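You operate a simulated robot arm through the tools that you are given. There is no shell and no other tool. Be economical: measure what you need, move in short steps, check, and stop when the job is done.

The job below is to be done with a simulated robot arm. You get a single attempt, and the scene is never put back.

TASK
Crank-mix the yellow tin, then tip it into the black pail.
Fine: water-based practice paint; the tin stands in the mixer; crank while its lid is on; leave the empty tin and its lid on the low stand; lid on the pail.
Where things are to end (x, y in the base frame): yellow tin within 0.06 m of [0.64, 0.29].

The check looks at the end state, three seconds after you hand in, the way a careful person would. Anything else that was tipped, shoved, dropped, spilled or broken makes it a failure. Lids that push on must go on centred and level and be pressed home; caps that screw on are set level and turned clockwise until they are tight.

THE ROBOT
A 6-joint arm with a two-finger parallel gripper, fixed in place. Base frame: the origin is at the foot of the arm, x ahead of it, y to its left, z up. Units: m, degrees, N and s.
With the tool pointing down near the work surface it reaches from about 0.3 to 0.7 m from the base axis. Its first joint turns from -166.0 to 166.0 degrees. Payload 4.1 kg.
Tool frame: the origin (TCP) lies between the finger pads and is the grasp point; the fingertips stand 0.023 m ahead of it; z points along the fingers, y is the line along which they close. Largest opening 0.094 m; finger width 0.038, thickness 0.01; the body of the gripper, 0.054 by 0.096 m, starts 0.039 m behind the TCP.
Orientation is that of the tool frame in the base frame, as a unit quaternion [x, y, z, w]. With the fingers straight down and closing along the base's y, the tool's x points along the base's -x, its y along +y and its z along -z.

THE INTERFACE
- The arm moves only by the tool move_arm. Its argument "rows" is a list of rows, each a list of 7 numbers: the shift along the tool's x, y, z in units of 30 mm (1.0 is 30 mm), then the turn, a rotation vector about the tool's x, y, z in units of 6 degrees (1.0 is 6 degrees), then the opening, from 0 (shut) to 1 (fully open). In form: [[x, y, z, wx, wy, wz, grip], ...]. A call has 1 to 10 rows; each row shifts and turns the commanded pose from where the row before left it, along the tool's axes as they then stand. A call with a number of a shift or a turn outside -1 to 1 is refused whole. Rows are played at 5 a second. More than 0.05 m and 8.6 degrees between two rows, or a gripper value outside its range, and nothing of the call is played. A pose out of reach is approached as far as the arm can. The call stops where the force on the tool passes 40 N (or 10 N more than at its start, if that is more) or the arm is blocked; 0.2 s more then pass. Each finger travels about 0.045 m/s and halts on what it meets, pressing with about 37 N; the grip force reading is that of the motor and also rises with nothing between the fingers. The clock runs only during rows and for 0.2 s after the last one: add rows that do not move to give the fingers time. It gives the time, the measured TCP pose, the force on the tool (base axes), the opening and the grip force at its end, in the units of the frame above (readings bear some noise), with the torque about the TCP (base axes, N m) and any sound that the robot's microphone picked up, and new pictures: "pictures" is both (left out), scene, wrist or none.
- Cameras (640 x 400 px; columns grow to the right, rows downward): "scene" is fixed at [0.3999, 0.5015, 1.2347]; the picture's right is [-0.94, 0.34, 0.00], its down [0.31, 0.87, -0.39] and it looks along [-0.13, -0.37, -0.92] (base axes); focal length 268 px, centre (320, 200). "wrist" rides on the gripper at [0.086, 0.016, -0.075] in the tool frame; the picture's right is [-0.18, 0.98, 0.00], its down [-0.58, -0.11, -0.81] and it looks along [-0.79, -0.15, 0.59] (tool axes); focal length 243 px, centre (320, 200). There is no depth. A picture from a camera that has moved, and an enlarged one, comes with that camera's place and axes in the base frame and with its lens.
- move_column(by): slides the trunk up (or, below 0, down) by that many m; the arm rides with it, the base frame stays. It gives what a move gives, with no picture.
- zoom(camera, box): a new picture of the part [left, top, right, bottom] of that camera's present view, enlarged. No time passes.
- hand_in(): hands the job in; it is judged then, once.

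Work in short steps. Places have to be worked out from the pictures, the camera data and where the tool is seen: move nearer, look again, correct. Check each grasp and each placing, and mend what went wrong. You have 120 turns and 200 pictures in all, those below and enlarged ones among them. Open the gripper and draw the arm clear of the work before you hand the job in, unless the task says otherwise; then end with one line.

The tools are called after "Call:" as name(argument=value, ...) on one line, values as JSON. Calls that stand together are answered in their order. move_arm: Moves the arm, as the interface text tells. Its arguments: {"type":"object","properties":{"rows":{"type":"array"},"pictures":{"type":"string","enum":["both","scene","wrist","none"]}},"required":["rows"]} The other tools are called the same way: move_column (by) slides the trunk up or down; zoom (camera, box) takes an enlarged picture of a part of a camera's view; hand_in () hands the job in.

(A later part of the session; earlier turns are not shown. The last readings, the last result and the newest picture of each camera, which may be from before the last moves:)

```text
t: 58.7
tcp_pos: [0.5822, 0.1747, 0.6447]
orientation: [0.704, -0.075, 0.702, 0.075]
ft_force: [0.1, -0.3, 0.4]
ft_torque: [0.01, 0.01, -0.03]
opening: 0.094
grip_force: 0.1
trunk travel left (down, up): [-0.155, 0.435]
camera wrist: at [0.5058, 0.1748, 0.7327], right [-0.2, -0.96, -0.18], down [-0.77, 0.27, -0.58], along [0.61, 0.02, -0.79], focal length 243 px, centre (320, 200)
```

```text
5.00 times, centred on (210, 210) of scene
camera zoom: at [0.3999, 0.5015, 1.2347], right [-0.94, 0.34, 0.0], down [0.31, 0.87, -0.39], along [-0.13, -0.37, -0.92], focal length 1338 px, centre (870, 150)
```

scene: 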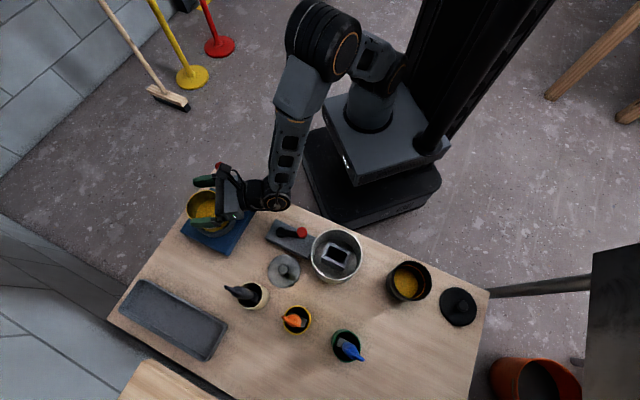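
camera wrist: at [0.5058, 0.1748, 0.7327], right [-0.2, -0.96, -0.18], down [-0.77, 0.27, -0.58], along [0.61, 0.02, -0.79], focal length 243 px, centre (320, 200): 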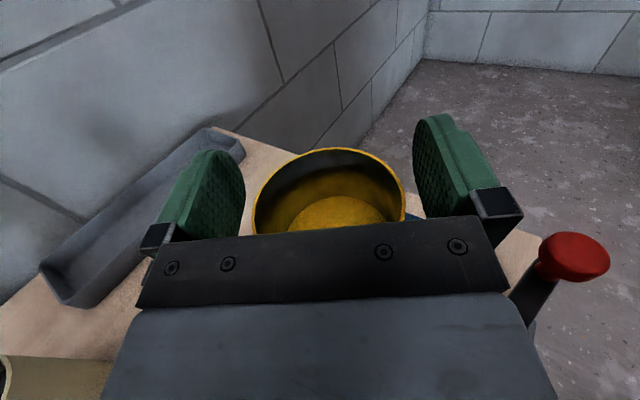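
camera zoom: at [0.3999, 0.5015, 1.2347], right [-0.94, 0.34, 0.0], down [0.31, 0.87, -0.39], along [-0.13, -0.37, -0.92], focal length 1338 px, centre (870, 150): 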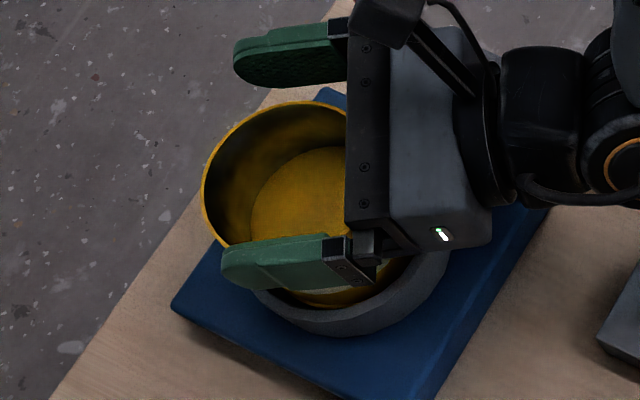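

The rim seems ~2.5 mm toward the left finger; I correct that and lower slowly along the tin with the force guard.

Call:
move_arm(rows=[[0, -0.085, 0, 0, 0, 0, 1], [-0.25, 0, 0, 0, 0, 0, 1], [-0.25, 0, 0, 0, 0, 0, 1], [-0.25, 0, 0, 0, 0, 0, 1], [-0.15, 0, 0, 0, 0, 0, 1], [0, 0, 0, 0, 0, 0, 1]])

Call:
zoom(camera="wrist", box=[160, 100, 520, 260])

Call:
zoom(camera="scene", box=[170, 170, 250, 250])

```text
t: 60.1
tcp_pos: [0.5818, 0.1786, 0.6184]
orientation: [0.703, -0.074, 0.703, 0.074]
ft_force: [0.3, 0.2, 0.3]
ft_torque: [0.04, -0.01, -0.01]
opening: 0.094
grip_force: 0.1
trunk travel left (down, up): [-0.155, 0.435]
camera wrist: at [0.5064, 0.178, 0.7056], right [-0.2, -0.96, -0.18], down [-0.77, 0.27, -0.58], along [0.61, 0.02, -0.79], focal length 243 px, centre (320, 200)
```

scene: 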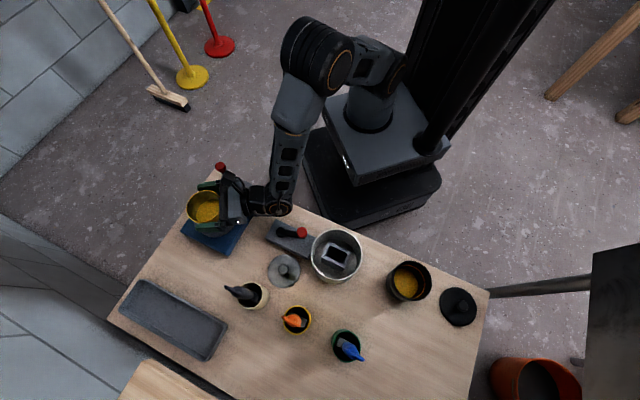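
wrist: 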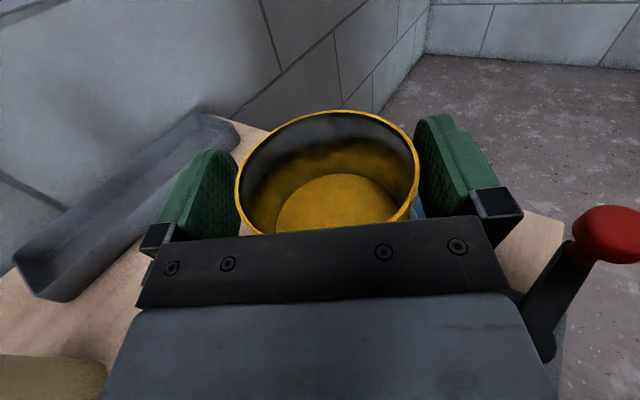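

```text
1.78 times, centred on (340, 180) of wrist
camera zoom: at [0.5064, 0.178, 0.7056], right [-0.2, -0.96, -0.18], down [-0.77, 0.27, -0.58], along [0.61, 0.02, -0.79], focal length 431 px, centre (284, 236)
```

zoom: 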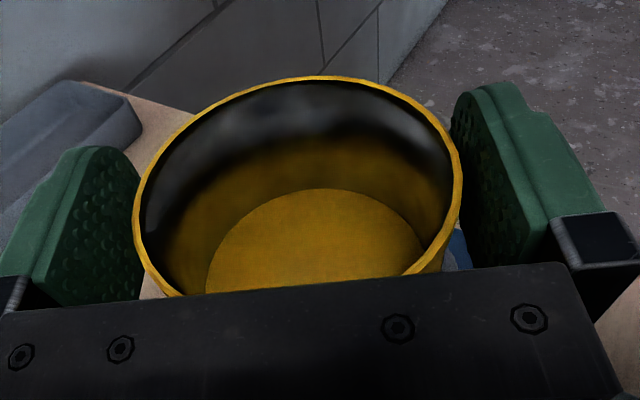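

```text
5.00 times, centred on (210, 210) of scene
camera zoom: at [0.3999, 0.5015, 1.2347], right [-0.94, 0.34, 0.0], down [0.31, 0.87, -0.39], along [-0.13, -0.37, -0.92], focal length 1338 px, centre (870, 150)
```

zoom: 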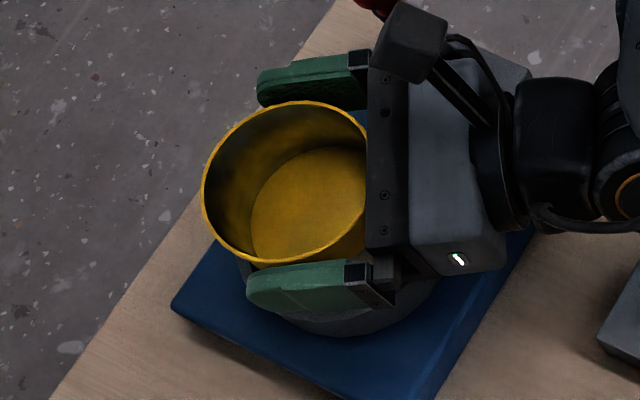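

The fingers straddle the tin with no contact force. Lowering another 26 mm, then closing.

Call:
move_arm(rows=[[-0.25, 0, 0, 0, 0, 0, 1], [-0.25, 0, 0, 0, 0, 0, 1], [-0.25, 0, 0, 0, 0, 0, 1], [-0.12, 0, 0, 0, 0, 0, 1], [0, 0, 0, 0, 0, 0, 1], [0, 0, 0, 0, 0, 0, 0.5], [0, 0, 0, 0, 0, 0, 0.5], [0, 0, 0, 0, 0, 0, 0.5]])

Call:
zoom(camera="scene", box=[170, 170, 250, 250])

```text
t: 60.8
tcp_pos: [0.5835, 0.179, 0.6114]
orientation: [0.697, -0.074, 0.71, 0.071]
ft_force: [-7.0, 1.7, 18.2]
ft_torque: [0.06, 1.31, -0.01]
opening: 0.094
grip_force: 0.2
trunk travel left (down, up): [-0.155, 0.435]
stopped in row 3: the force on the tool passed its limit at 47 N (the readings are from after the stop); the commanded pose is now the measured one
camera wrist: at [0.5055, 0.1792, 0.6969], right [-0.2, -0.96, -0.19], down [-0.76, 0.27, -0.59], along [0.62, 0.03, -0.78], focal length 243 px, centre (320, 200)
```

scene: 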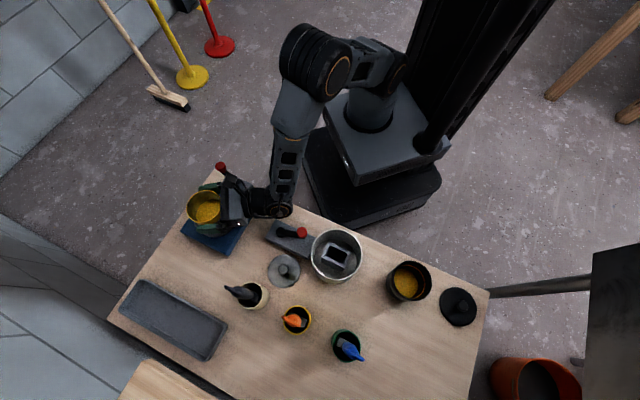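
wrist: 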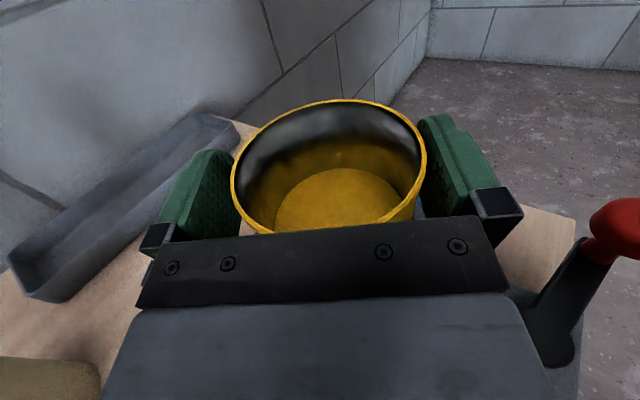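

```text
5.00 times, centred on (210, 210) of scene
camera zoom: at [0.3999, 0.5015, 1.2347], right [-0.94, 0.34, 0.0], down [0.31, 0.87, -0.39], along [-0.13, -0.37, -0.92], focal length 1338 px, centre (870, 150)
```

zoom: 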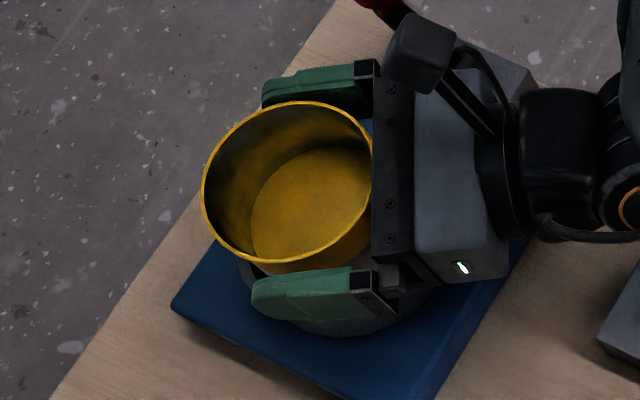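

Contact seems to be at the palm against the tin's near wall (force pushes the tool up and back). I'll rise a bit, back off 6 mm, re-level, and retry.

Call:
move_arm(rows=[[0.3, 0, 0, 0, 0, 0, 1], [0.1, 0, -0.2, 0, -0.15, 0, 1], [0, 0, 0, 0, 0, 0, 1], [-0.2, 0, 0, 0, 0, 0, 1], [-0.2, 0, 0, 0, 0, 0, 1], [-0.2, 0, 0, 0, 0, 0, 1], [-0.2, 0, 0, 0, 0, 0, 1], [-0.2, 0, 0, 0, 0, 0, 1], [0, 0, 0, 0, 0, 0, 1]])

Call:
zoom(camera="wrist", box=[160, 80, 520, 260])

```text
t: 62.2
tcp_pos: [0.5784, 0.1807, 0.6108]
orientation: [0.697, -0.077, 0.71, 0.07]
ft_force: [-5.9, 0.7, 18.1]
ft_torque: [-0.06, 1.16, -0.03]
opening: 0.0938
grip_force: 0.1
trunk travel left (down, up): [-0.155, 0.435]
stopped in row 7: the force on the tool passed its limit at 47 N (the readings are from after the stop); the commanded pose is now the measured one
camera wrist: at [0.5007, 0.1803, 0.6968], right [-0.2, -0.96, -0.2], down [-0.76, 0.28, -0.59], along [0.62, 0.03, -0.78], focal length 243 px, centre (320, 200)
```

scene: 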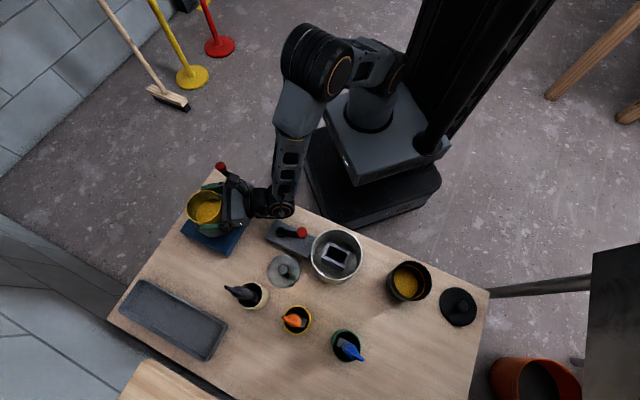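
wrist: 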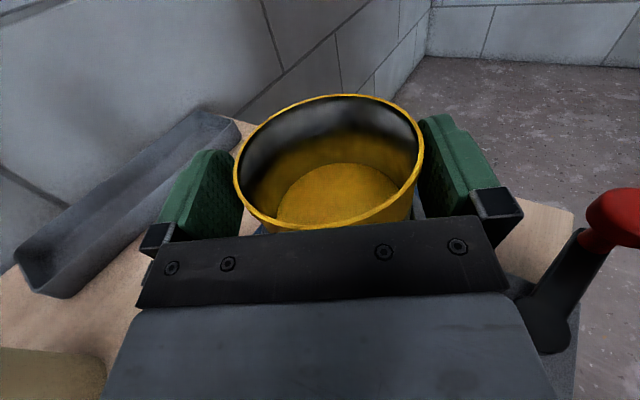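

```text
1.78 times, centred on (340, 170) of wrist
camera zoom: at [0.5007, 0.1803, 0.6968], right [-0.2, -0.96, -0.2], down [-0.76, 0.28, -0.59], along [0.62, 0.03, -0.78], focal length 431 px, centre (284, 253)
```

zoom: 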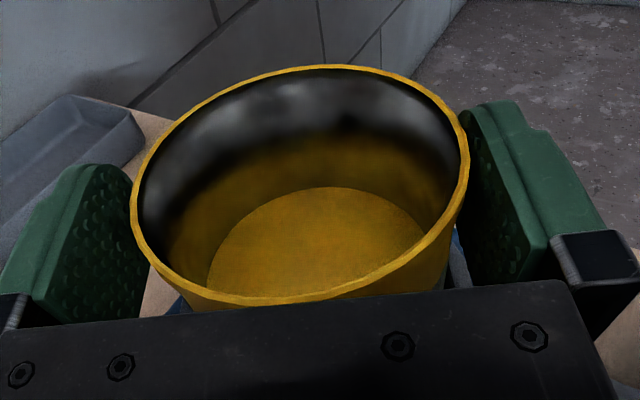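

The palm's underside is resting on the mixer's ring (ring top ≈0.583); rim is ≈0.622, so this height is deep enough. Rise 2 mm, move 3 mm forward, and close.

Call:
move_arm(rows=[[0.12, 0.03, 0.1, 0, 0, 0, 1], [0, 0, 0, 0, -0.15, 0, 1], [0, 0, 0, 0, 0, 0, 0.6], [0, 0, 0, 0, 0, 0, 0.4], [0, 0, 0, 0, 0, 0, 0.4], [0, 0, 0, 0, 0, 0, 0.4]])

Call:
zoom(camera="wrist", box=[160, 80, 520, 260])

```text
t: 63.6
tcp_pos: [0.5813, 0.1781, 0.61]
orientation: [0.705, -0.077, 0.701, 0.071]
ft_force: [0.4, -0.1, -0.4]
ft_torque: [0.04, 0.05, 0.02]
opening: 0.0856
grip_force: 37.5
trunk travel left (down, up): [-0.155, 0.435]
camera wrist: at [0.5059, 0.1782, 0.6986], right [-0.21, -0.96, -0.19], down [-0.77, 0.28, -0.57], along [0.61, 0.03, -0.8], focal length 243 px, centre (320, 200)
```

scene: 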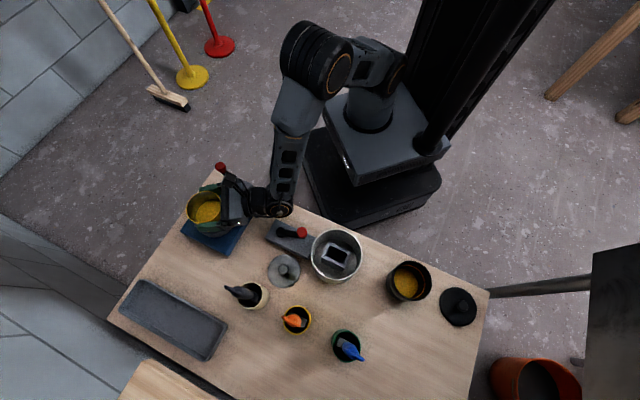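
wrist: 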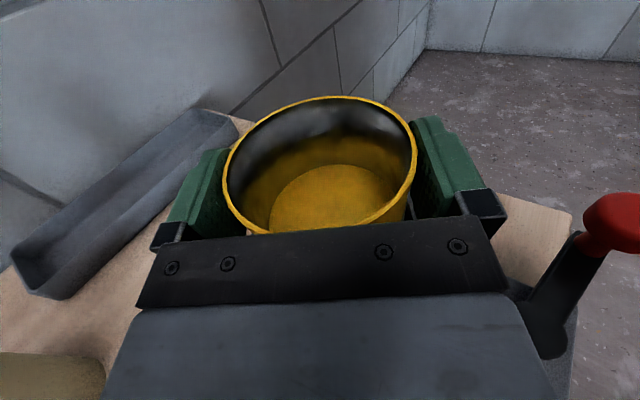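

```text
1.78 times, centred on (340, 170) of wrist
camera zoom: at [0.5059, 0.1782, 0.6986], right [-0.21, -0.96, -0.19], down [-0.77, 0.28, -0.57], along [0.61, 0.03, -0.8], focal length 431 px, centre (284, 253)
```

zoom: 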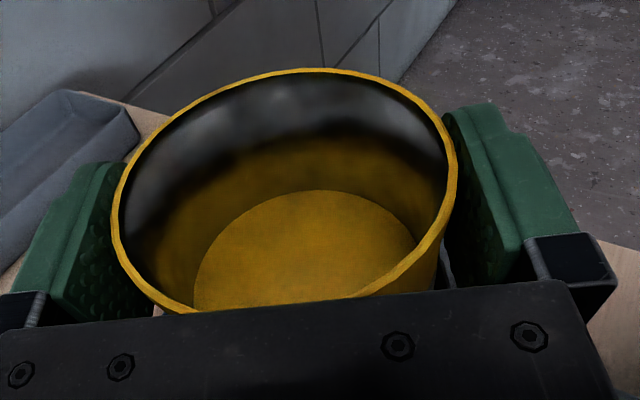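

Tin gripped (0.0856 m, 37 N). Lifting slowly straight up.

Call:
move_arm(rows=[[0, 0, 0, 0, 0, 0, 0.2], [0.3, 0, 0, 0, 0, 0, 0.2], [0.5, 0, 0, 0, 0, 0, 0.2], [0.7, 0, 0, 0, 0, 0, 0.2], [0.8, 0, 0, 0, 0, 0, 0.2], [0.8, 0, 0, 0, 0, 0, 0.2], [0.6, 0, 0, 0, 0, 0, 0.2], [0, 0, 0, 0, 0, 0, 0.2]])

Call:
zoom(camera="scene", box=[160, 150, 280, 250])

```text
t: 65.4
tcp_pos: [0.5824, 0.177, 0.7205]
orientation: [0.705, -0.077, 0.701, 0.071]
ft_force: [-0.1, -1.0, -4.6]
ft_torque: [-0.02, 0.01, 0.0]
opening: 0.0853
grip_force: 36.6
trunk travel left (down, up): [-0.155, 0.435]
camera wrist: at [0.5064, 0.1765, 0.8096], right [-0.21, -0.96, -0.19], down [-0.77, 0.28, -0.57], along [0.61, 0.03, -0.8], focal length 243 px, centre (320, 200)
```

scene: 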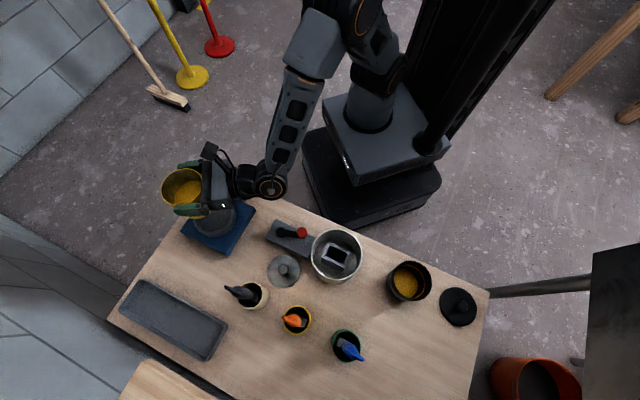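
wrist: 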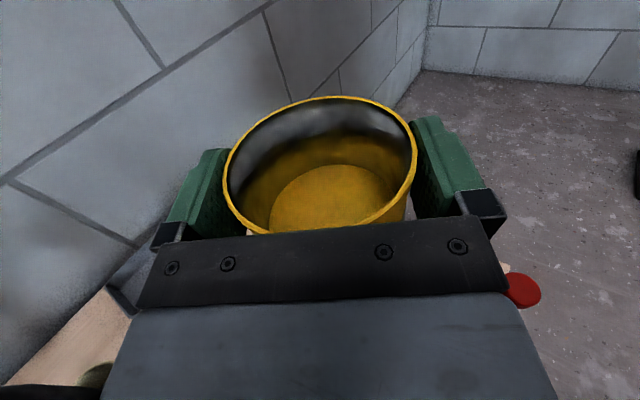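

```text
4.00 times, centred on (220, 200) of scene
camera zoom: at [0.3999, 0.5015, 1.2347], right [-0.94, 0.34, 0.0], down [0.31, 0.87, -0.39], along [-0.13, -0.37, -0.92], focal length 1070 px, centre (720, 200)
```

zoom: 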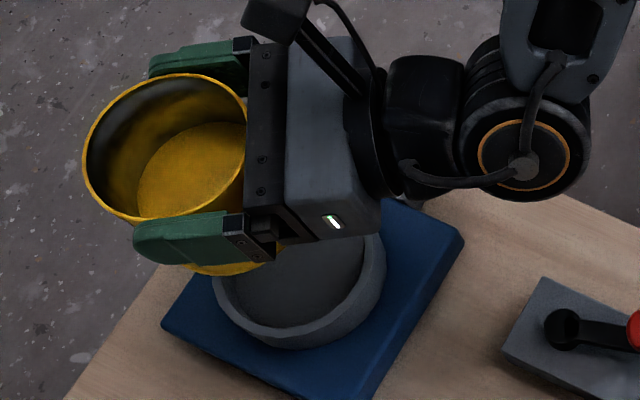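

Tin is held level with its paint (≈4.6 N). Next: raise to z≈0.82, draw in radially, and start swinging around the base toward the pail, keeping the tin upright.

Call:
move_arm(rows=[[0.85, 0.24, -0.44, 0, 0, 0, 0.2], [0.85, 0.24, -0.44, 0, 0, 0, 0.2], [0.85, 0.24, -0.44, 0, 0, 0, 0.2], [0.85, 0.24, -0.44, 0, 0, 0, 0.2], [0, -0.84, -0.46, 0.5, 0, 0, 0.2], [0, -0.84, -0.46, 0.5, 0, 0, 0.2], [0, -0.84, -0.46, 0.5, 0, 0, 0.2], [0, -0.84, -0.46, 0.5, 0, 0, 0.2], [0, -0.84, -0.46, 0.5, 0, 0, 0.2], [0, -0.84, -0.46, 0.5, 0, 0, 0.2]], pictures="wrist")

```text
t: 67.6
tcp_pos: [0.4545, 0.3173, 0.8261]
orientation: [0.707, 0.034, 0.705, -0.04]
ft_force: [0.2, -0.7, -4.6]
ft_torque: [-0.04, 0.02, 0.05]
opening: 0.0853
grip_force: 37.6
trunk travel left (down, up): [-0.155, 0.435]
camera wrist: at [0.3828, 0.2923, 0.9134], right [0.1, -0.98, -0.19], down [-0.82, 0.03, -0.58], along [0.57, 0.22, -0.79], focal length 243 px, centre (320, 200)
```

wrist: 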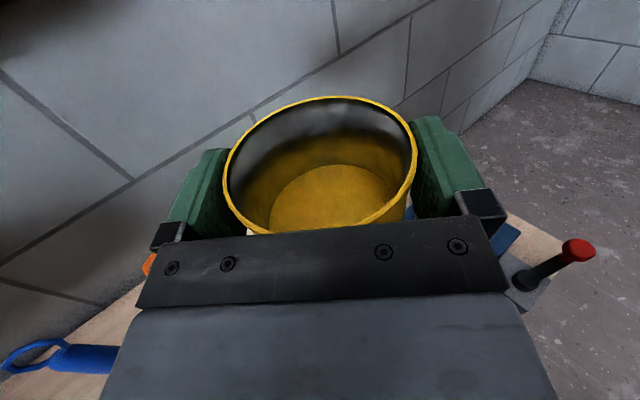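

Good, level and stable. Continuing the swing.

Call:
move_arm(rows=[[0, -0.84, -0.46, 0.5, 0, 0, 0.2], [0, -0.84, -0.46, 0.5, 0, 0, 0.2], [0, -0.84, -0.46, 0.5, 0, 0, 0.2], [0, -0.84, -0.46, 0.5, 0, 0, 0.2], [0, -0.84, -0.46, 0.5, 0, 0, 0.2], [0, -0.84, -0.46, 0.5, 0, 0, 0.2], [0, -0.84, -0.46, 0.5, 0, 0, 0.2], [0, -0.84, -0.46, 0.5, 0, 0, 0.2], [0, -0.84, -0.46, 0.5, 0, 0, 0.2], [0, -0.84, -0.46, 0.5, 0, 0, 0.2]])

Call:
zoom(camera="scene", box=[310, 200, 510, 340])

```text
t: 69.8
tcp_pos: [0.242, 0.5063, 0.8284]
orientation: [0.673, 0.214, 0.672, -0.222]
ft_force: [-0.1, -0.7, -4.6]
ft_torque: [-0.01, 0.02, 0.03]
opening: 0.0855
grip_force: 37.3
trunk travel left (down, up): [-0.155, 0.435]
camera wrist: at [0.1925, 0.4481, 0.9156], right [0.58, -0.79, -0.19], down [-0.72, -0.38, -0.58], along [0.39, 0.48, -0.79], focal length 243 px, centre (320, 200)
```

scene: 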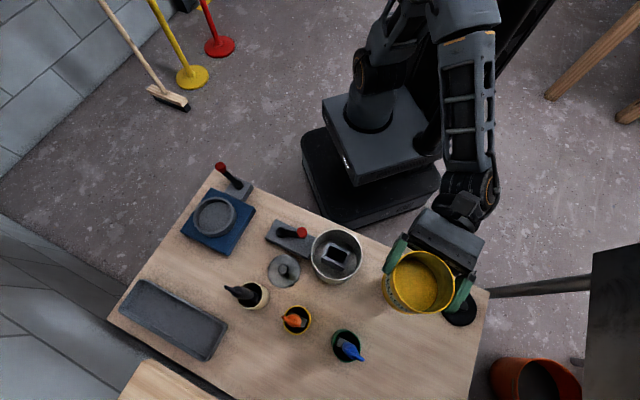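
wrist: 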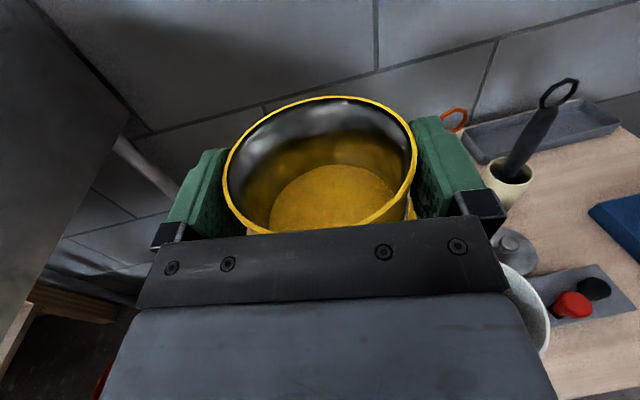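

```text
2.86 times, centred on (410, 270) of scene
camera zoom: at [0.3999, 0.5015, 1.2347], right [-0.94, 0.34, 0.0], down [0.31, 0.87, -0.39], along [-0.13, -0.37, -0.92], focal length 765 px, centre (63, 0)
```

zoom: 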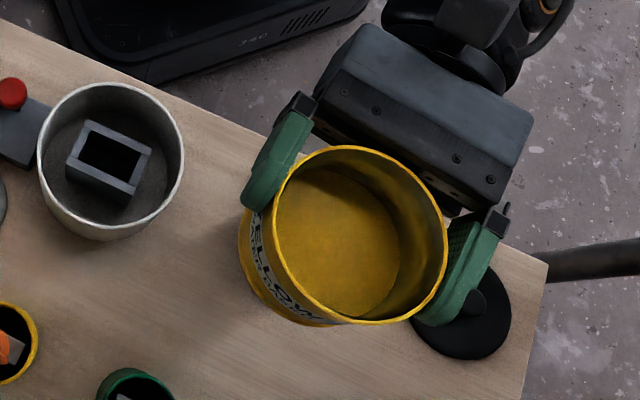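

The tin is over the pail area; the paint is ~50 mm below the rim, so it will start to flow at ~50° tilt. I place the pail centre at (0.176, 0.510), rim z≈0.60. First back off and yaw to 45°, still high and level.

Call:
move_arm(rows=[[0, -0.275, -0.88, 0.375, 0, 0, 0.2], [0, -0.275, -0.88, 0.375, 0, 0, 0.2], [0, -0.275, -0.88, 0.375, 0, 0, 0.2], [0, -0.275, -0.88, 0.375, 0, 0, 0.2], [0, 0, 0, 0, 0, 0, 0.2]])

Call:
zoom(camera="scene", box=[350, 200, 510, 340])

```text
t: 71.0
tcp_pos: [0.1411, 0.4643, 0.829]
orientation: [0.653, 0.267, 0.653, -0.274]
ft_force: [-0.3, 0.5, -4.9]
ft_torque: [-0.01, -0.02, -0.01]
opening: 0.0856
grip_force: 37.2
trunk travel left (down, up): [-0.155, 0.435]
camera wrist: at [0.0999, 0.3992, 0.9156], right [0.69, -0.69, -0.19], down [-0.65, -0.49, -0.58], along [0.31, 0.53, -0.79], focal length 243 px, centre (320, 200)
```

scene: 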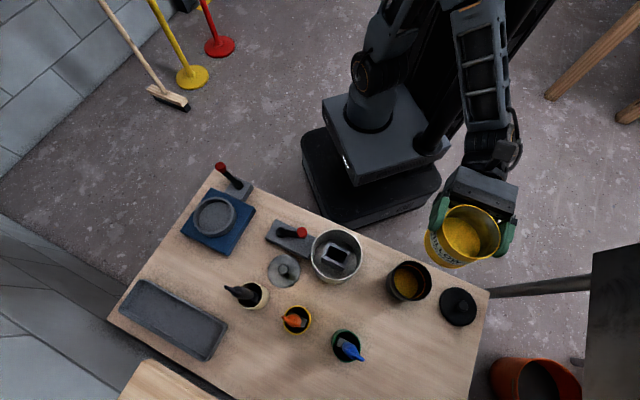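
wrist: 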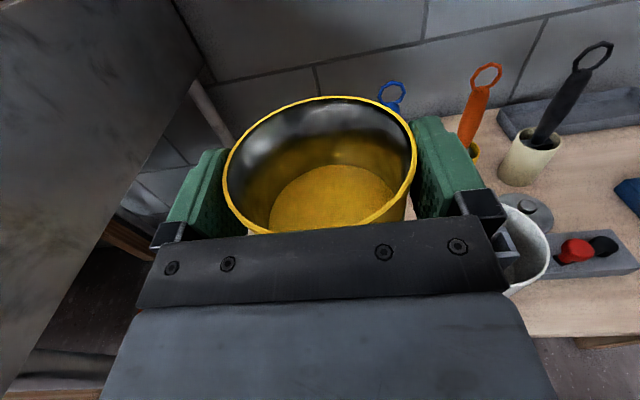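

```text
2.86 times, centred on (430, 270) of scene
camera zoom: at [0.3999, 0.5015, 1.2347], right [-0.94, 0.34, 0.0], down [0.31, 0.87, -0.39], along [-0.13, -0.37, -0.92], focal length 765 px, centre (6, 0)
```

zoom: 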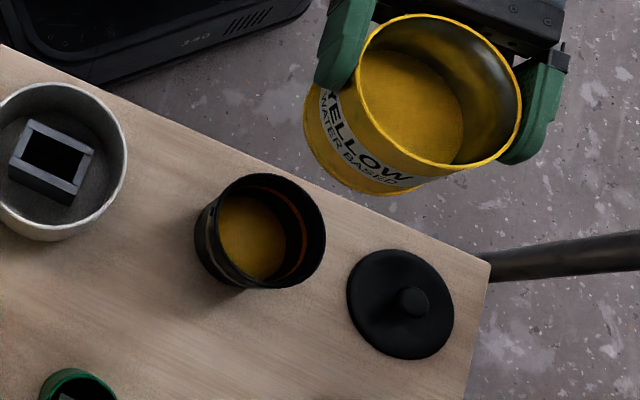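

Everything clear: pail centre refined to (0.178, 0.507). Now tilt forward 40° in place (still high, below pour angle).

Call:
move_arm(rows=[[0, 0, 0, 0, -0.667, 0, 0.2], [0, 0, 0, 0, -0.667, 0, 0.2], [0, 0, 0, 0, -0.667, 0, 0.2], [0, 0, 0, 0, -0.667, 0, 0.2], [0, 0, 0, 0, -0.667, 0, 0.2], [0, 0, 0, 0, -0.667, 0, 0.2], [0, 0, 0, 0, -0.667, 0, 0.2], [0, 0, 0, 0, -0.667, 0, 0.2], [0, 0, 0, 0, -0.667, 0, 0.2], [0, 0, 0, 0, -0.667, 0, 0.2]])

Call:
zoom(camera="scene", box=[350, 200, 510, 340])

```text
t: 73.2
tcp_pos: [0.1401, 0.4642, 0.8298]
orientation: [0.838, 0.344, 0.39, -0.166]
ft_force: [0.4, -0.5, -4.2]
ft_torque: [0.12, -0.06, -0.01]
opening: 0.0855
grip_force: 36.9
trunk travel left (down, up): [-0.155, 0.435]
camera wrist: at [0.1514, 0.4511, 0.9435], right [0.61, -0.78, -0.15], down [-0.78, -0.62, 0.07], along [-0.15, 0.07, -0.99], focal length 243 px, centre (320, 200)
```

scene: 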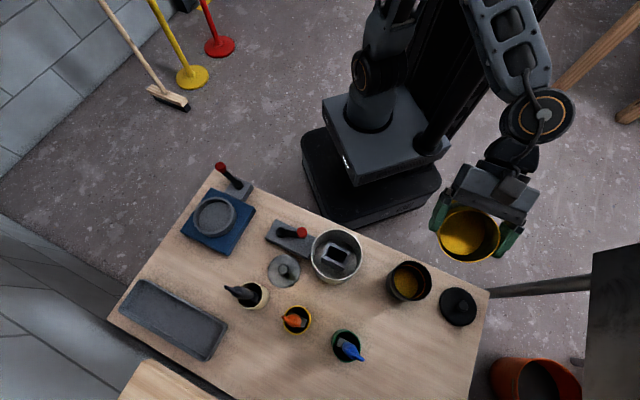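
wrist: 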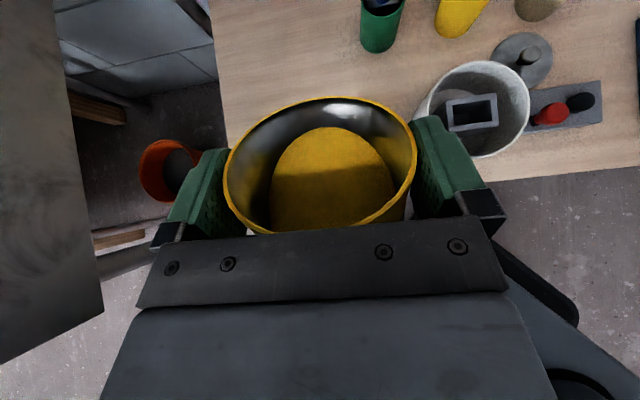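

```text
2.86 times, centred on (430, 270) of scene
camera zoom: at [0.3999, 0.5015, 1.2347], right [-0.94, 0.34, 0.0], down [0.31, 0.87, -0.39], along [-0.13, -0.37, -0.92], focal length 765 px, centre (6, 0)
```

zoom: 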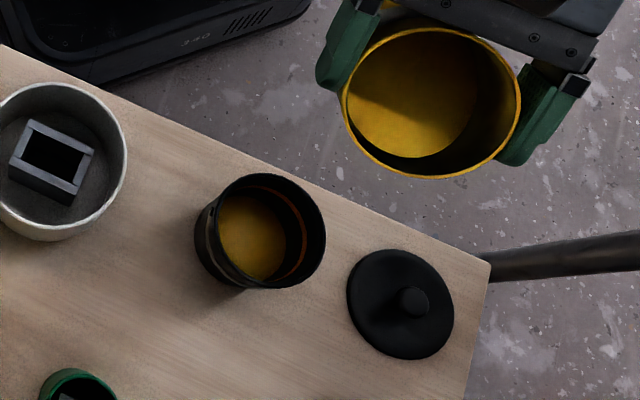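

Tilted 40°, no spill. Lowering toward the pail (two-thirds of the way), then check alignment.

Call:
move_arm(rows=[[-0.7, 0, 0.59, 0, 0, 0, 0.2], [-0.7, 0, 0.59, 0, 0, 0, 0.2], [-0.7, 0, 0.59, 0, 0, 0, 0.2], [-0.7, 0, 0.59, 0, 0, 0, 0.2], [0, 0, 0, 0, 0, 0, 0.2]])

Call:
zoom(camera="scene", box=[350, 200, 510, 340])

Call:
zoom(camera="wrist", box=[160, 0, 520, 240])

```text
t: 74.4
tcp_pos: [0.1403, 0.4656, 0.7189]
orientation: [0.837, 0.345, 0.39, -0.167]
ft_force: [-0.1, -0.7, -4.4]
ft_torque: [0.05, -0.05, 0.04]
opening: 0.0855
grip_force: 37.1
trunk travel left (down, up): [-0.155, 0.435]
camera wrist: at [0.1504, 0.4528, 0.8333], right [0.61, -0.78, -0.15], down [-0.78, -0.62, 0.07], along [-0.15, 0.08, -0.99], focal length 243 px, centre (320, 200)
```

scene: 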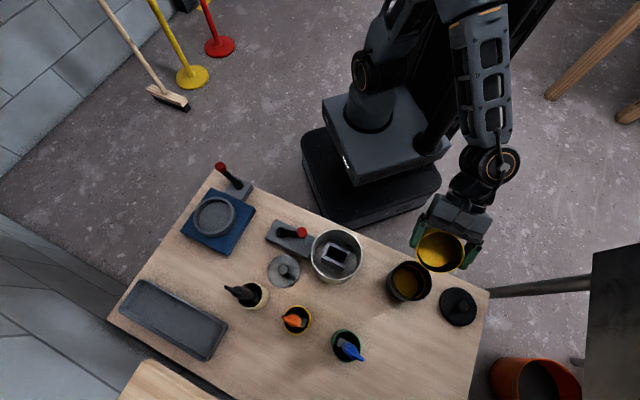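
wrist: 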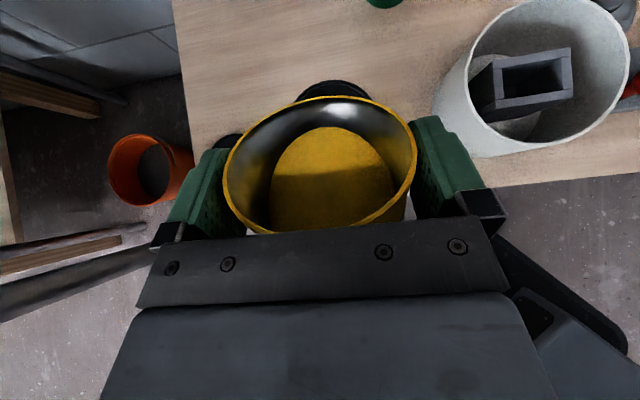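

```text
2.86 times, centred on (430, 270) of scene
camera zoom: at [0.3999, 0.5015, 1.2347], right [-0.94, 0.34, 0.0], down [0.31, 0.87, -0.39], along [-0.13, -0.37, -0.92], focal length 765 px, centre (6, 0)
```

zoom: 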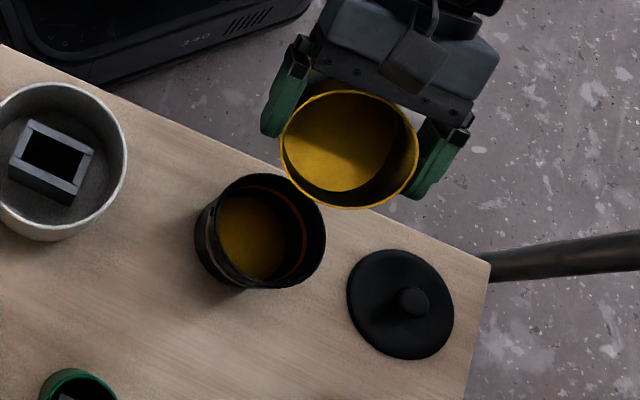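

```text
1.67 times, centred on (340, 120) of wrist
camera zoom: at [0.1504, 0.4528, 0.8333], right [0.61, -0.78, -0.15], down [-0.78, -0.62, 0.07], along [-0.15, 0.08, -0.99], focal length 404 px, centre (287, 333)
```

zoom: 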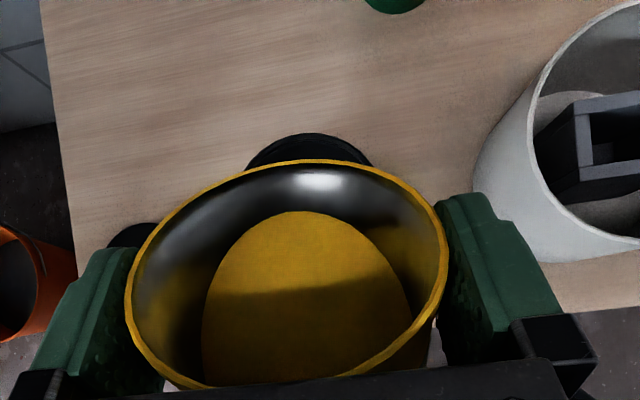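

Pail's far edge is visible and lines up: pail centre ≈(0.177, 0.505); lip is ~9 mm short of centre, centred sideways. Lower the final 57 mm.

Call:
move_arm(rows=[[-0.73, 0, 0.61, 0, 0, 0, 0.2], [-0.73, 0, 0.61, 0, 0, 0, 0.2], [0, 0, 0, 0, 0, 0, 0.2]])

Call:
zoom(camera="scene", box=[360, 220, 480, 320])

```text
t: 75.2
tcp_pos: [0.139, 0.4658, 0.6631]
orientation: [0.837, 0.345, 0.39, -0.167]
ft_force: [0.2, 0.4, -4.5]
ft_torque: [0.07, -0.09, -0.01]
opening: 0.0852
grip_force: 37.1
trunk travel left (down, up): [-0.155, 0.435]
camera wrist: at [0.1506, 0.4527, 0.7767], right [0.61, -0.78, -0.15], down [-0.78, -0.62, 0.07], along [-0.15, 0.07, -0.99], focal length 243 px, centre (320, 200)
```

scene: 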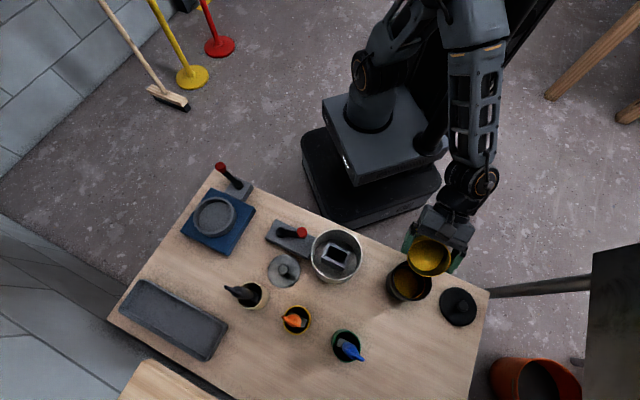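
wrist: 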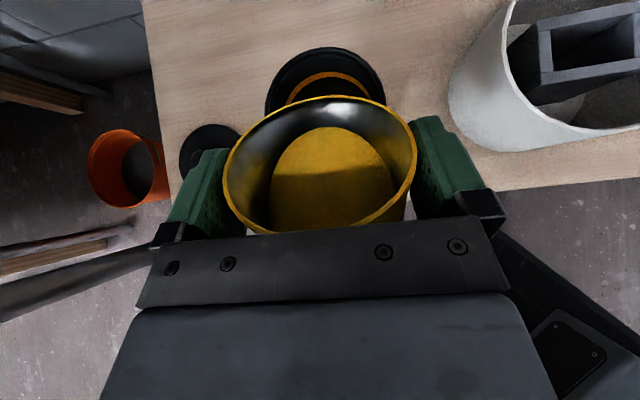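

```text
4.00 times, centred on (420, 270) of scene
camera zoom: at [0.3999, 0.5015, 1.2347], right [-0.94, 0.34, 0.0], down [0.31, 0.87, -0.39], along [-0.13, -0.37, -0.92], focal length 1070 px, centre (-80, -80)
```

zoom: 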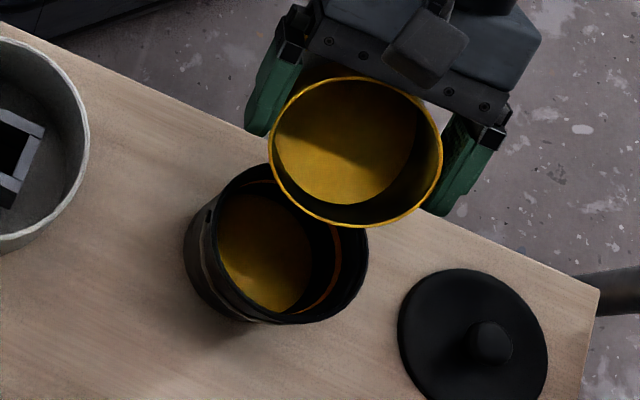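

Lip is over the pail, ~4 cm above its rim. Now tip slowly 2° per row about the lip, from 40° to 60°.

Call:
move_arm(rows=[[0, 0, 0.007, 0, -0.333, 0, 0.2], [0, 0, 0.007, 0, -0.333, 0, 0.2], [0, 0, 0.007, 0, -0.333, 0, 0.2], [0, 0, 0.007, 0, -0.333, 0, 0.2], [0, 0, 0.007, 0, -0.333, 0, 0.2], [0.057, 0, -0.013, 0, -0.333, 0, 0.2], [0.057, 0, -0.013, 0, -0.333, 0, 0.2], [0.057, 0, -0.013, 0, -0.333, 0, 0.2], [0.057, 0, -0.013, 0, -0.333, 0, 0.2], [0.057, 0, -0.013, 0, -0.333, 0, 0.2]])

Call:
zoom(camera="scene", box=[360, 220, 480, 320])

```text
t: 77.4
tcp_pos: [0.1448, 0.4694, 0.6677]
orientation: [0.893, 0.367, 0.239, -0.104]
ft_force: [-0.6, -0.8, -4.7]
ft_torque: [0.04, -0.11, 0.0]
opening: 0.0853
grip_force: 37.4
trunk travel left (down, up): [-0.155, 0.435]
camera wrist: at [0.183, 0.4851, 0.7761], right [0.58, -0.81, -0.1], down [-0.72, -0.57, 0.41], along [-0.39, -0.16, -0.91], focal length 243 px, centre (320, 200)
```

scene: 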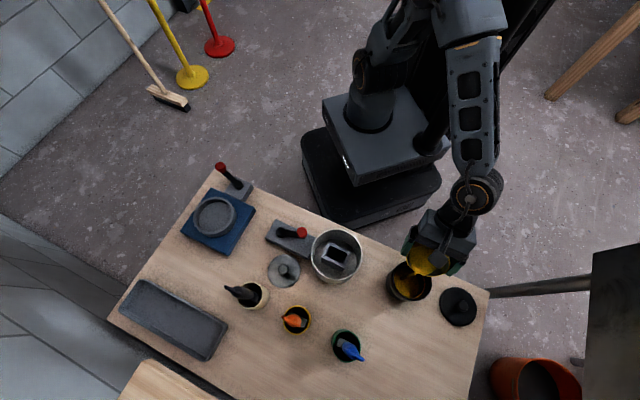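
wrist: 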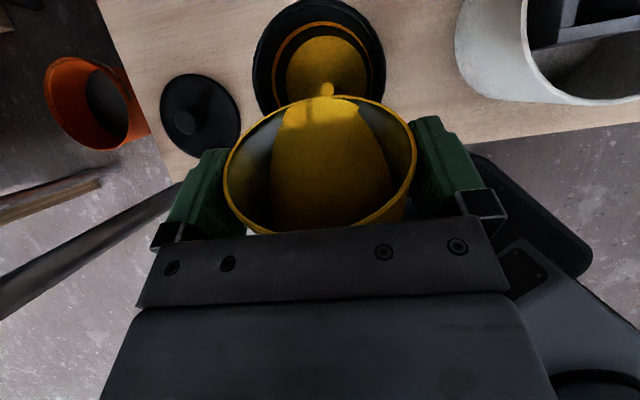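

```text
4.00 times, centred on (420, 270) of scene
camera zoom: at [0.3999, 0.5015, 1.2347], right [-0.94, 0.34, 0.0], down [0.31, 0.87, -0.39], along [-0.13, -0.37, -0.92], focal length 1070 px, centre (-80, -80)
```

zoom: 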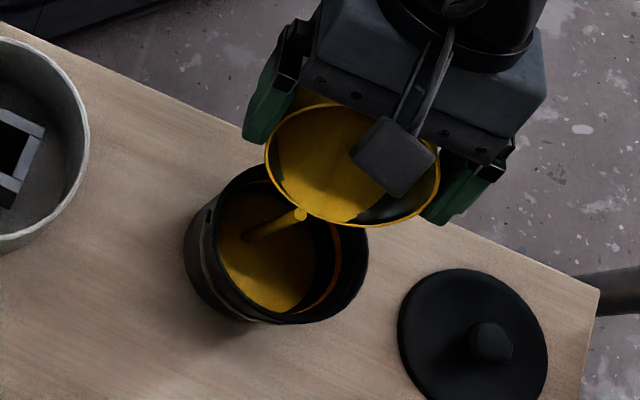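

A stream is falling into the pail. Continue tipping slowly to 80°.

Call:
move_arm(rows=[[0.057, 0, -0.013, 0, -0.333, 0, 0.2], [0.057, 0, -0.013, 0, -0.333, 0, 0.2], [0.057, 0, -0.013, 0, -0.333, 0, 0.2], [0.057, 0, -0.013, 0, -0.333, 0, 0.2], [0.057, 0, -0.013, 0, -0.333, 0, 0.2], [0.057, 0, -0.013, 0, -0.333, 0, 0.2], [0.057, 0, -0.013, 0, -0.333, 0, 0.2], [0.057, 0, -0.013, 0, -0.333, 0, 0.2], [0.057, 0, -0.013, 0, -0.333, 0, 0.2], [0.057, 0, -0.013, 0, -0.333, 0, 0.2]], pictures="wrist")

Call:
zoom(camera="scene", box=[360, 220, 480, 320])

```text
t: 79.6
tcp_pos: [0.1558, 0.481, 0.6769]
orientation: [0.92, 0.381, 0.08, -0.039]
ft_force: [-0.5, -1.0, -4.2]
ft_torque: [0.1, -0.12, 0.02]
opening: 0.0851
grip_force: 36.7
trunk travel left (down, up): [-0.155, 0.435]
camera wrist: at [0.2179, 0.5198, 0.7668], right [0.57, -0.82, -0.04], down [-0.58, -0.43, 0.69], along [-0.59, -0.37, -0.72], focal length 243 px, centre (320, 200)
```

wrist: 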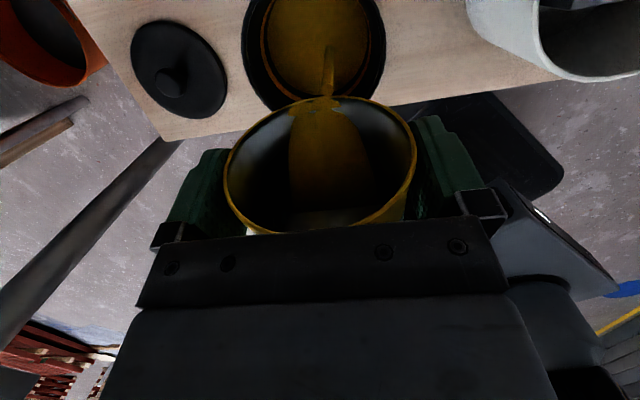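

```text
4.00 times, centred on (420, 270) of scene
camera zoom: at [0.3999, 0.5015, 1.2347], right [-0.94, 0.34, 0.0], down [0.31, 0.87, -0.39], along [-0.13, -0.37, -0.92], focal length 1070 px, centre (-80, -80)
```

zoom: 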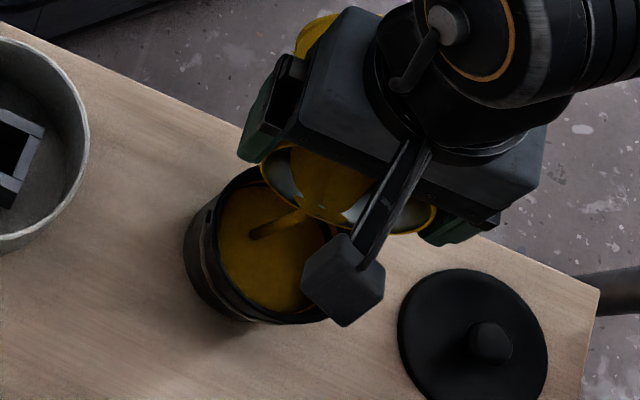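

Flow goes well into the pail. Continue to 100°.

Call:
move_arm(rows=[[0.057, 0, -0.013, 0, -0.333, 0, 0.2], [0.057, 0, -0.013, 0, -0.333, 0, 0.2], [0.057, 0, -0.013, 0, -0.333, 0, 0.2], [0.057, 0, -0.013, 0, -0.333, 0, 0.2], [0.057, 0, -0.013, 0, -0.333, 0, 0.2], [0.057, 0, -0.013, 0, -0.333, 0, 0.2], [0.057, 0, -0.013, 0, -0.333, 0, 0.2], [0.057, 0, -0.013, 0, -0.333, 0, 0.2], [0.057, 0, -0.013, 0, -0.333, 0, 0.2], [0.057, 0, -0.013, 0, -0.333, 0, 0.2]], pictures="wrist")

```text
t: 81.8
tcp_pos: [0.1675, 0.4934, 0.682]
orientation: [0.92, 0.381, -0.081, 0.028]
ft_force: [0.2, -0.7, -3.8]
ft_torque: [0.13, -0.17, 0.01]
opening: 0.0855
grip_force: 36.8
trunk travel left (down, up): [-0.155, 0.435]
camera wrist: at [0.2478, 0.5502, 0.7416], right [0.57, -0.82, 0.02], down [-0.38, -0.24, 0.89], along [-0.73, -0.51, -0.45], focal length 243 px, centre (320, 200)
```

wrist: 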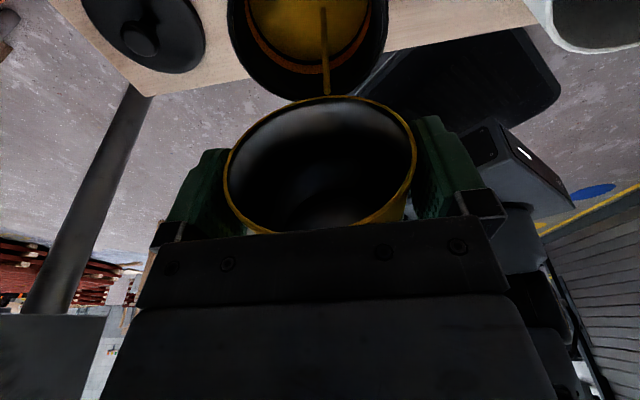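

Nearly empty. Tilt to ~115° and hold for the dregs.

Call:
move_arm(rows=[[0.086, 0, -0.019, 0, -0.5, 0, 0.2], [0.086, 0, -0.019, 0, -0.5, 0, 0.2], [0.086, 0, -0.019, 0, -0.5, 0, 0.2], [0.086, 0, -0.019, 0, -0.5, 0, 0.2], [0.086, 0, -0.019, 0, -0.5, 0, 0.2], [0, 0, 0, 0, 0, 0, 0.2], [0, 0, 0, 0, 0, 0, 0.2], [0, 0, 0, 0, 0, 0, 0.2], [0, 0, 0, 0, 0, 0, 0.2], [0, 0, 0, 0, 0, 0, 0.2]], pictures="wrist")

Call:
zoom(camera="scene", box=[360, 220, 480, 320])

```text
t: 84.0
tcp_pos: [0.176, 0.5013, 0.6822]
orientation: [0.902, 0.374, -0.2, 0.078]
ft_force: [-0.1, 0.1, -5.3]
ft_torque: [0.11, -0.14, 0.02]
opening: 0.0852
grip_force: 36.9
trunk travel left (down, up): [-0.155, 0.435]
camera wrist: at [0.2651, 0.5682, 0.7134], right [0.58, -0.81, 0.07], down [-0.2, -0.06, 0.98], along [-0.79, -0.58, -0.2], focal length 243 px, centre (320, 200)
```

wrist: 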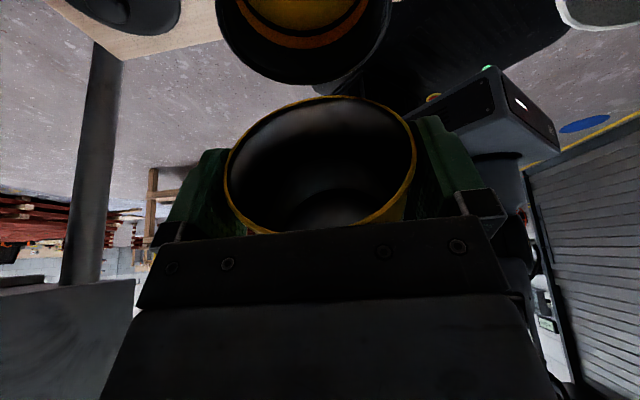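

```text
4.00 times, centred on (420, 270) of scene
camera zoom: at [0.3999, 0.5015, 1.2347], right [-0.94, 0.34, 0.0], down [0.31, 0.87, -0.39], along [-0.13, -0.37, -0.92], focal length 1070 px, centre (-80, -80)
```

zoom: 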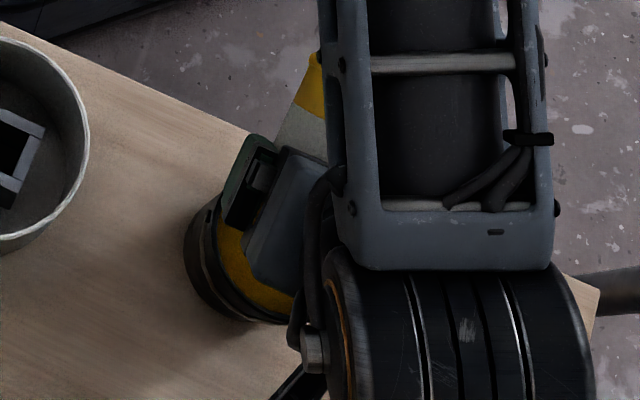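

Tin is empty, nothing dripping visibly. Now turn it back upright while rising, keeping the lip over the pail.

Call:
move_arm(rows=[[-0.319, 0, -0.319, 0, 1, 0, 0.2], [-0.279, 0, -0.333, 0, 1, 0, 0.2], [-0.239, 0, -0.343, 0, 1, 0, 0.2], [-0.197, 0, -0.349, 0, 1, 0, 0.2], [-0.155, 0, -0.349, 0, 1, 0, 0.2], [-0.113, 0, -0.345, 0, 1, 0, 0.2], [-0.072, 0, -0.337, 0, 1, 0, 0.2], [-0.032, 0, -0.325, 0, 1, 0, 0.2], [0.006, 0, -0.309, 0, 1, 0, 0.2], [0.043, 0, -0.289, 0, 1, 0, 0.2]])

Call:
zoom(camera="scene", box=[360, 220, 480, 320])

```text
t: 86.2
tcp_pos: [0.1474, 0.472, 0.7855]
orientation: [0.881, 0.363, 0.279, -0.12]
ft_force: [-0.1, 0.5, -5.2]
ft_torque: [0.07, -0.11, 0.05]
opening: 0.0854
grip_force: 37.3
trunk travel left (down, up): [-0.155, 0.435]
camera wrist: at [0.179, 0.4788, 0.8968], right [0.59, -0.8, -0.12], down [-0.74, -0.59, 0.32], along [-0.33, -0.1, -0.94], focal length 243 px, centre (320, 200)
```

scene: 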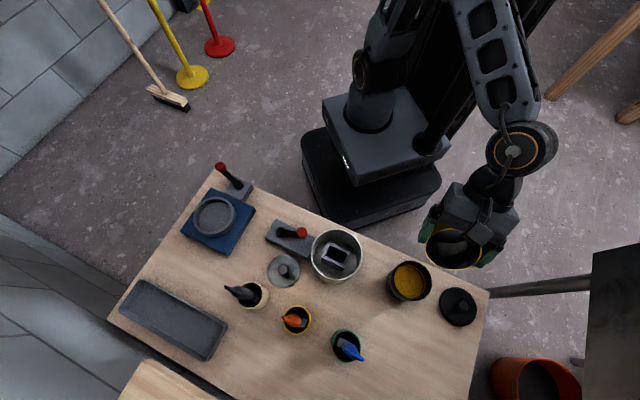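
wrist: 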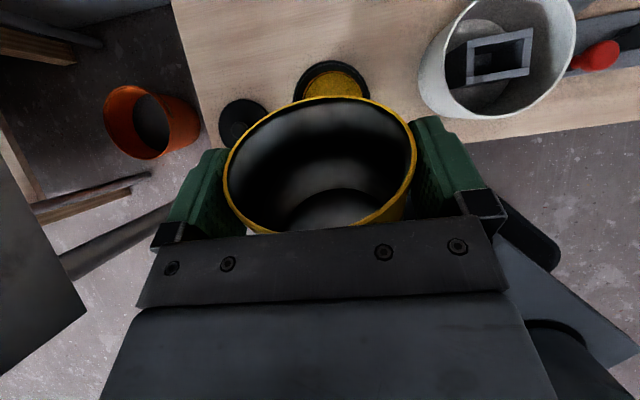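

```text
4.00 times, centred on (420, 270) of scene
camera zoom: at [0.3999, 0.5015, 1.2347], right [-0.94, 0.34, 0.0], down [0.31, 0.87, -0.39], along [-0.13, -0.37, -0.92], focal length 1070 px, centre (-80, -80)
```

zoom: 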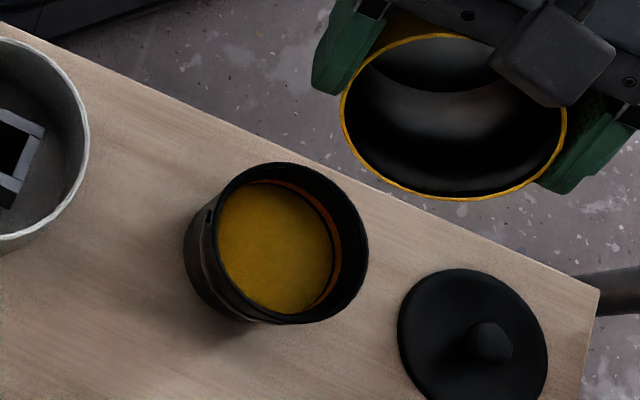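

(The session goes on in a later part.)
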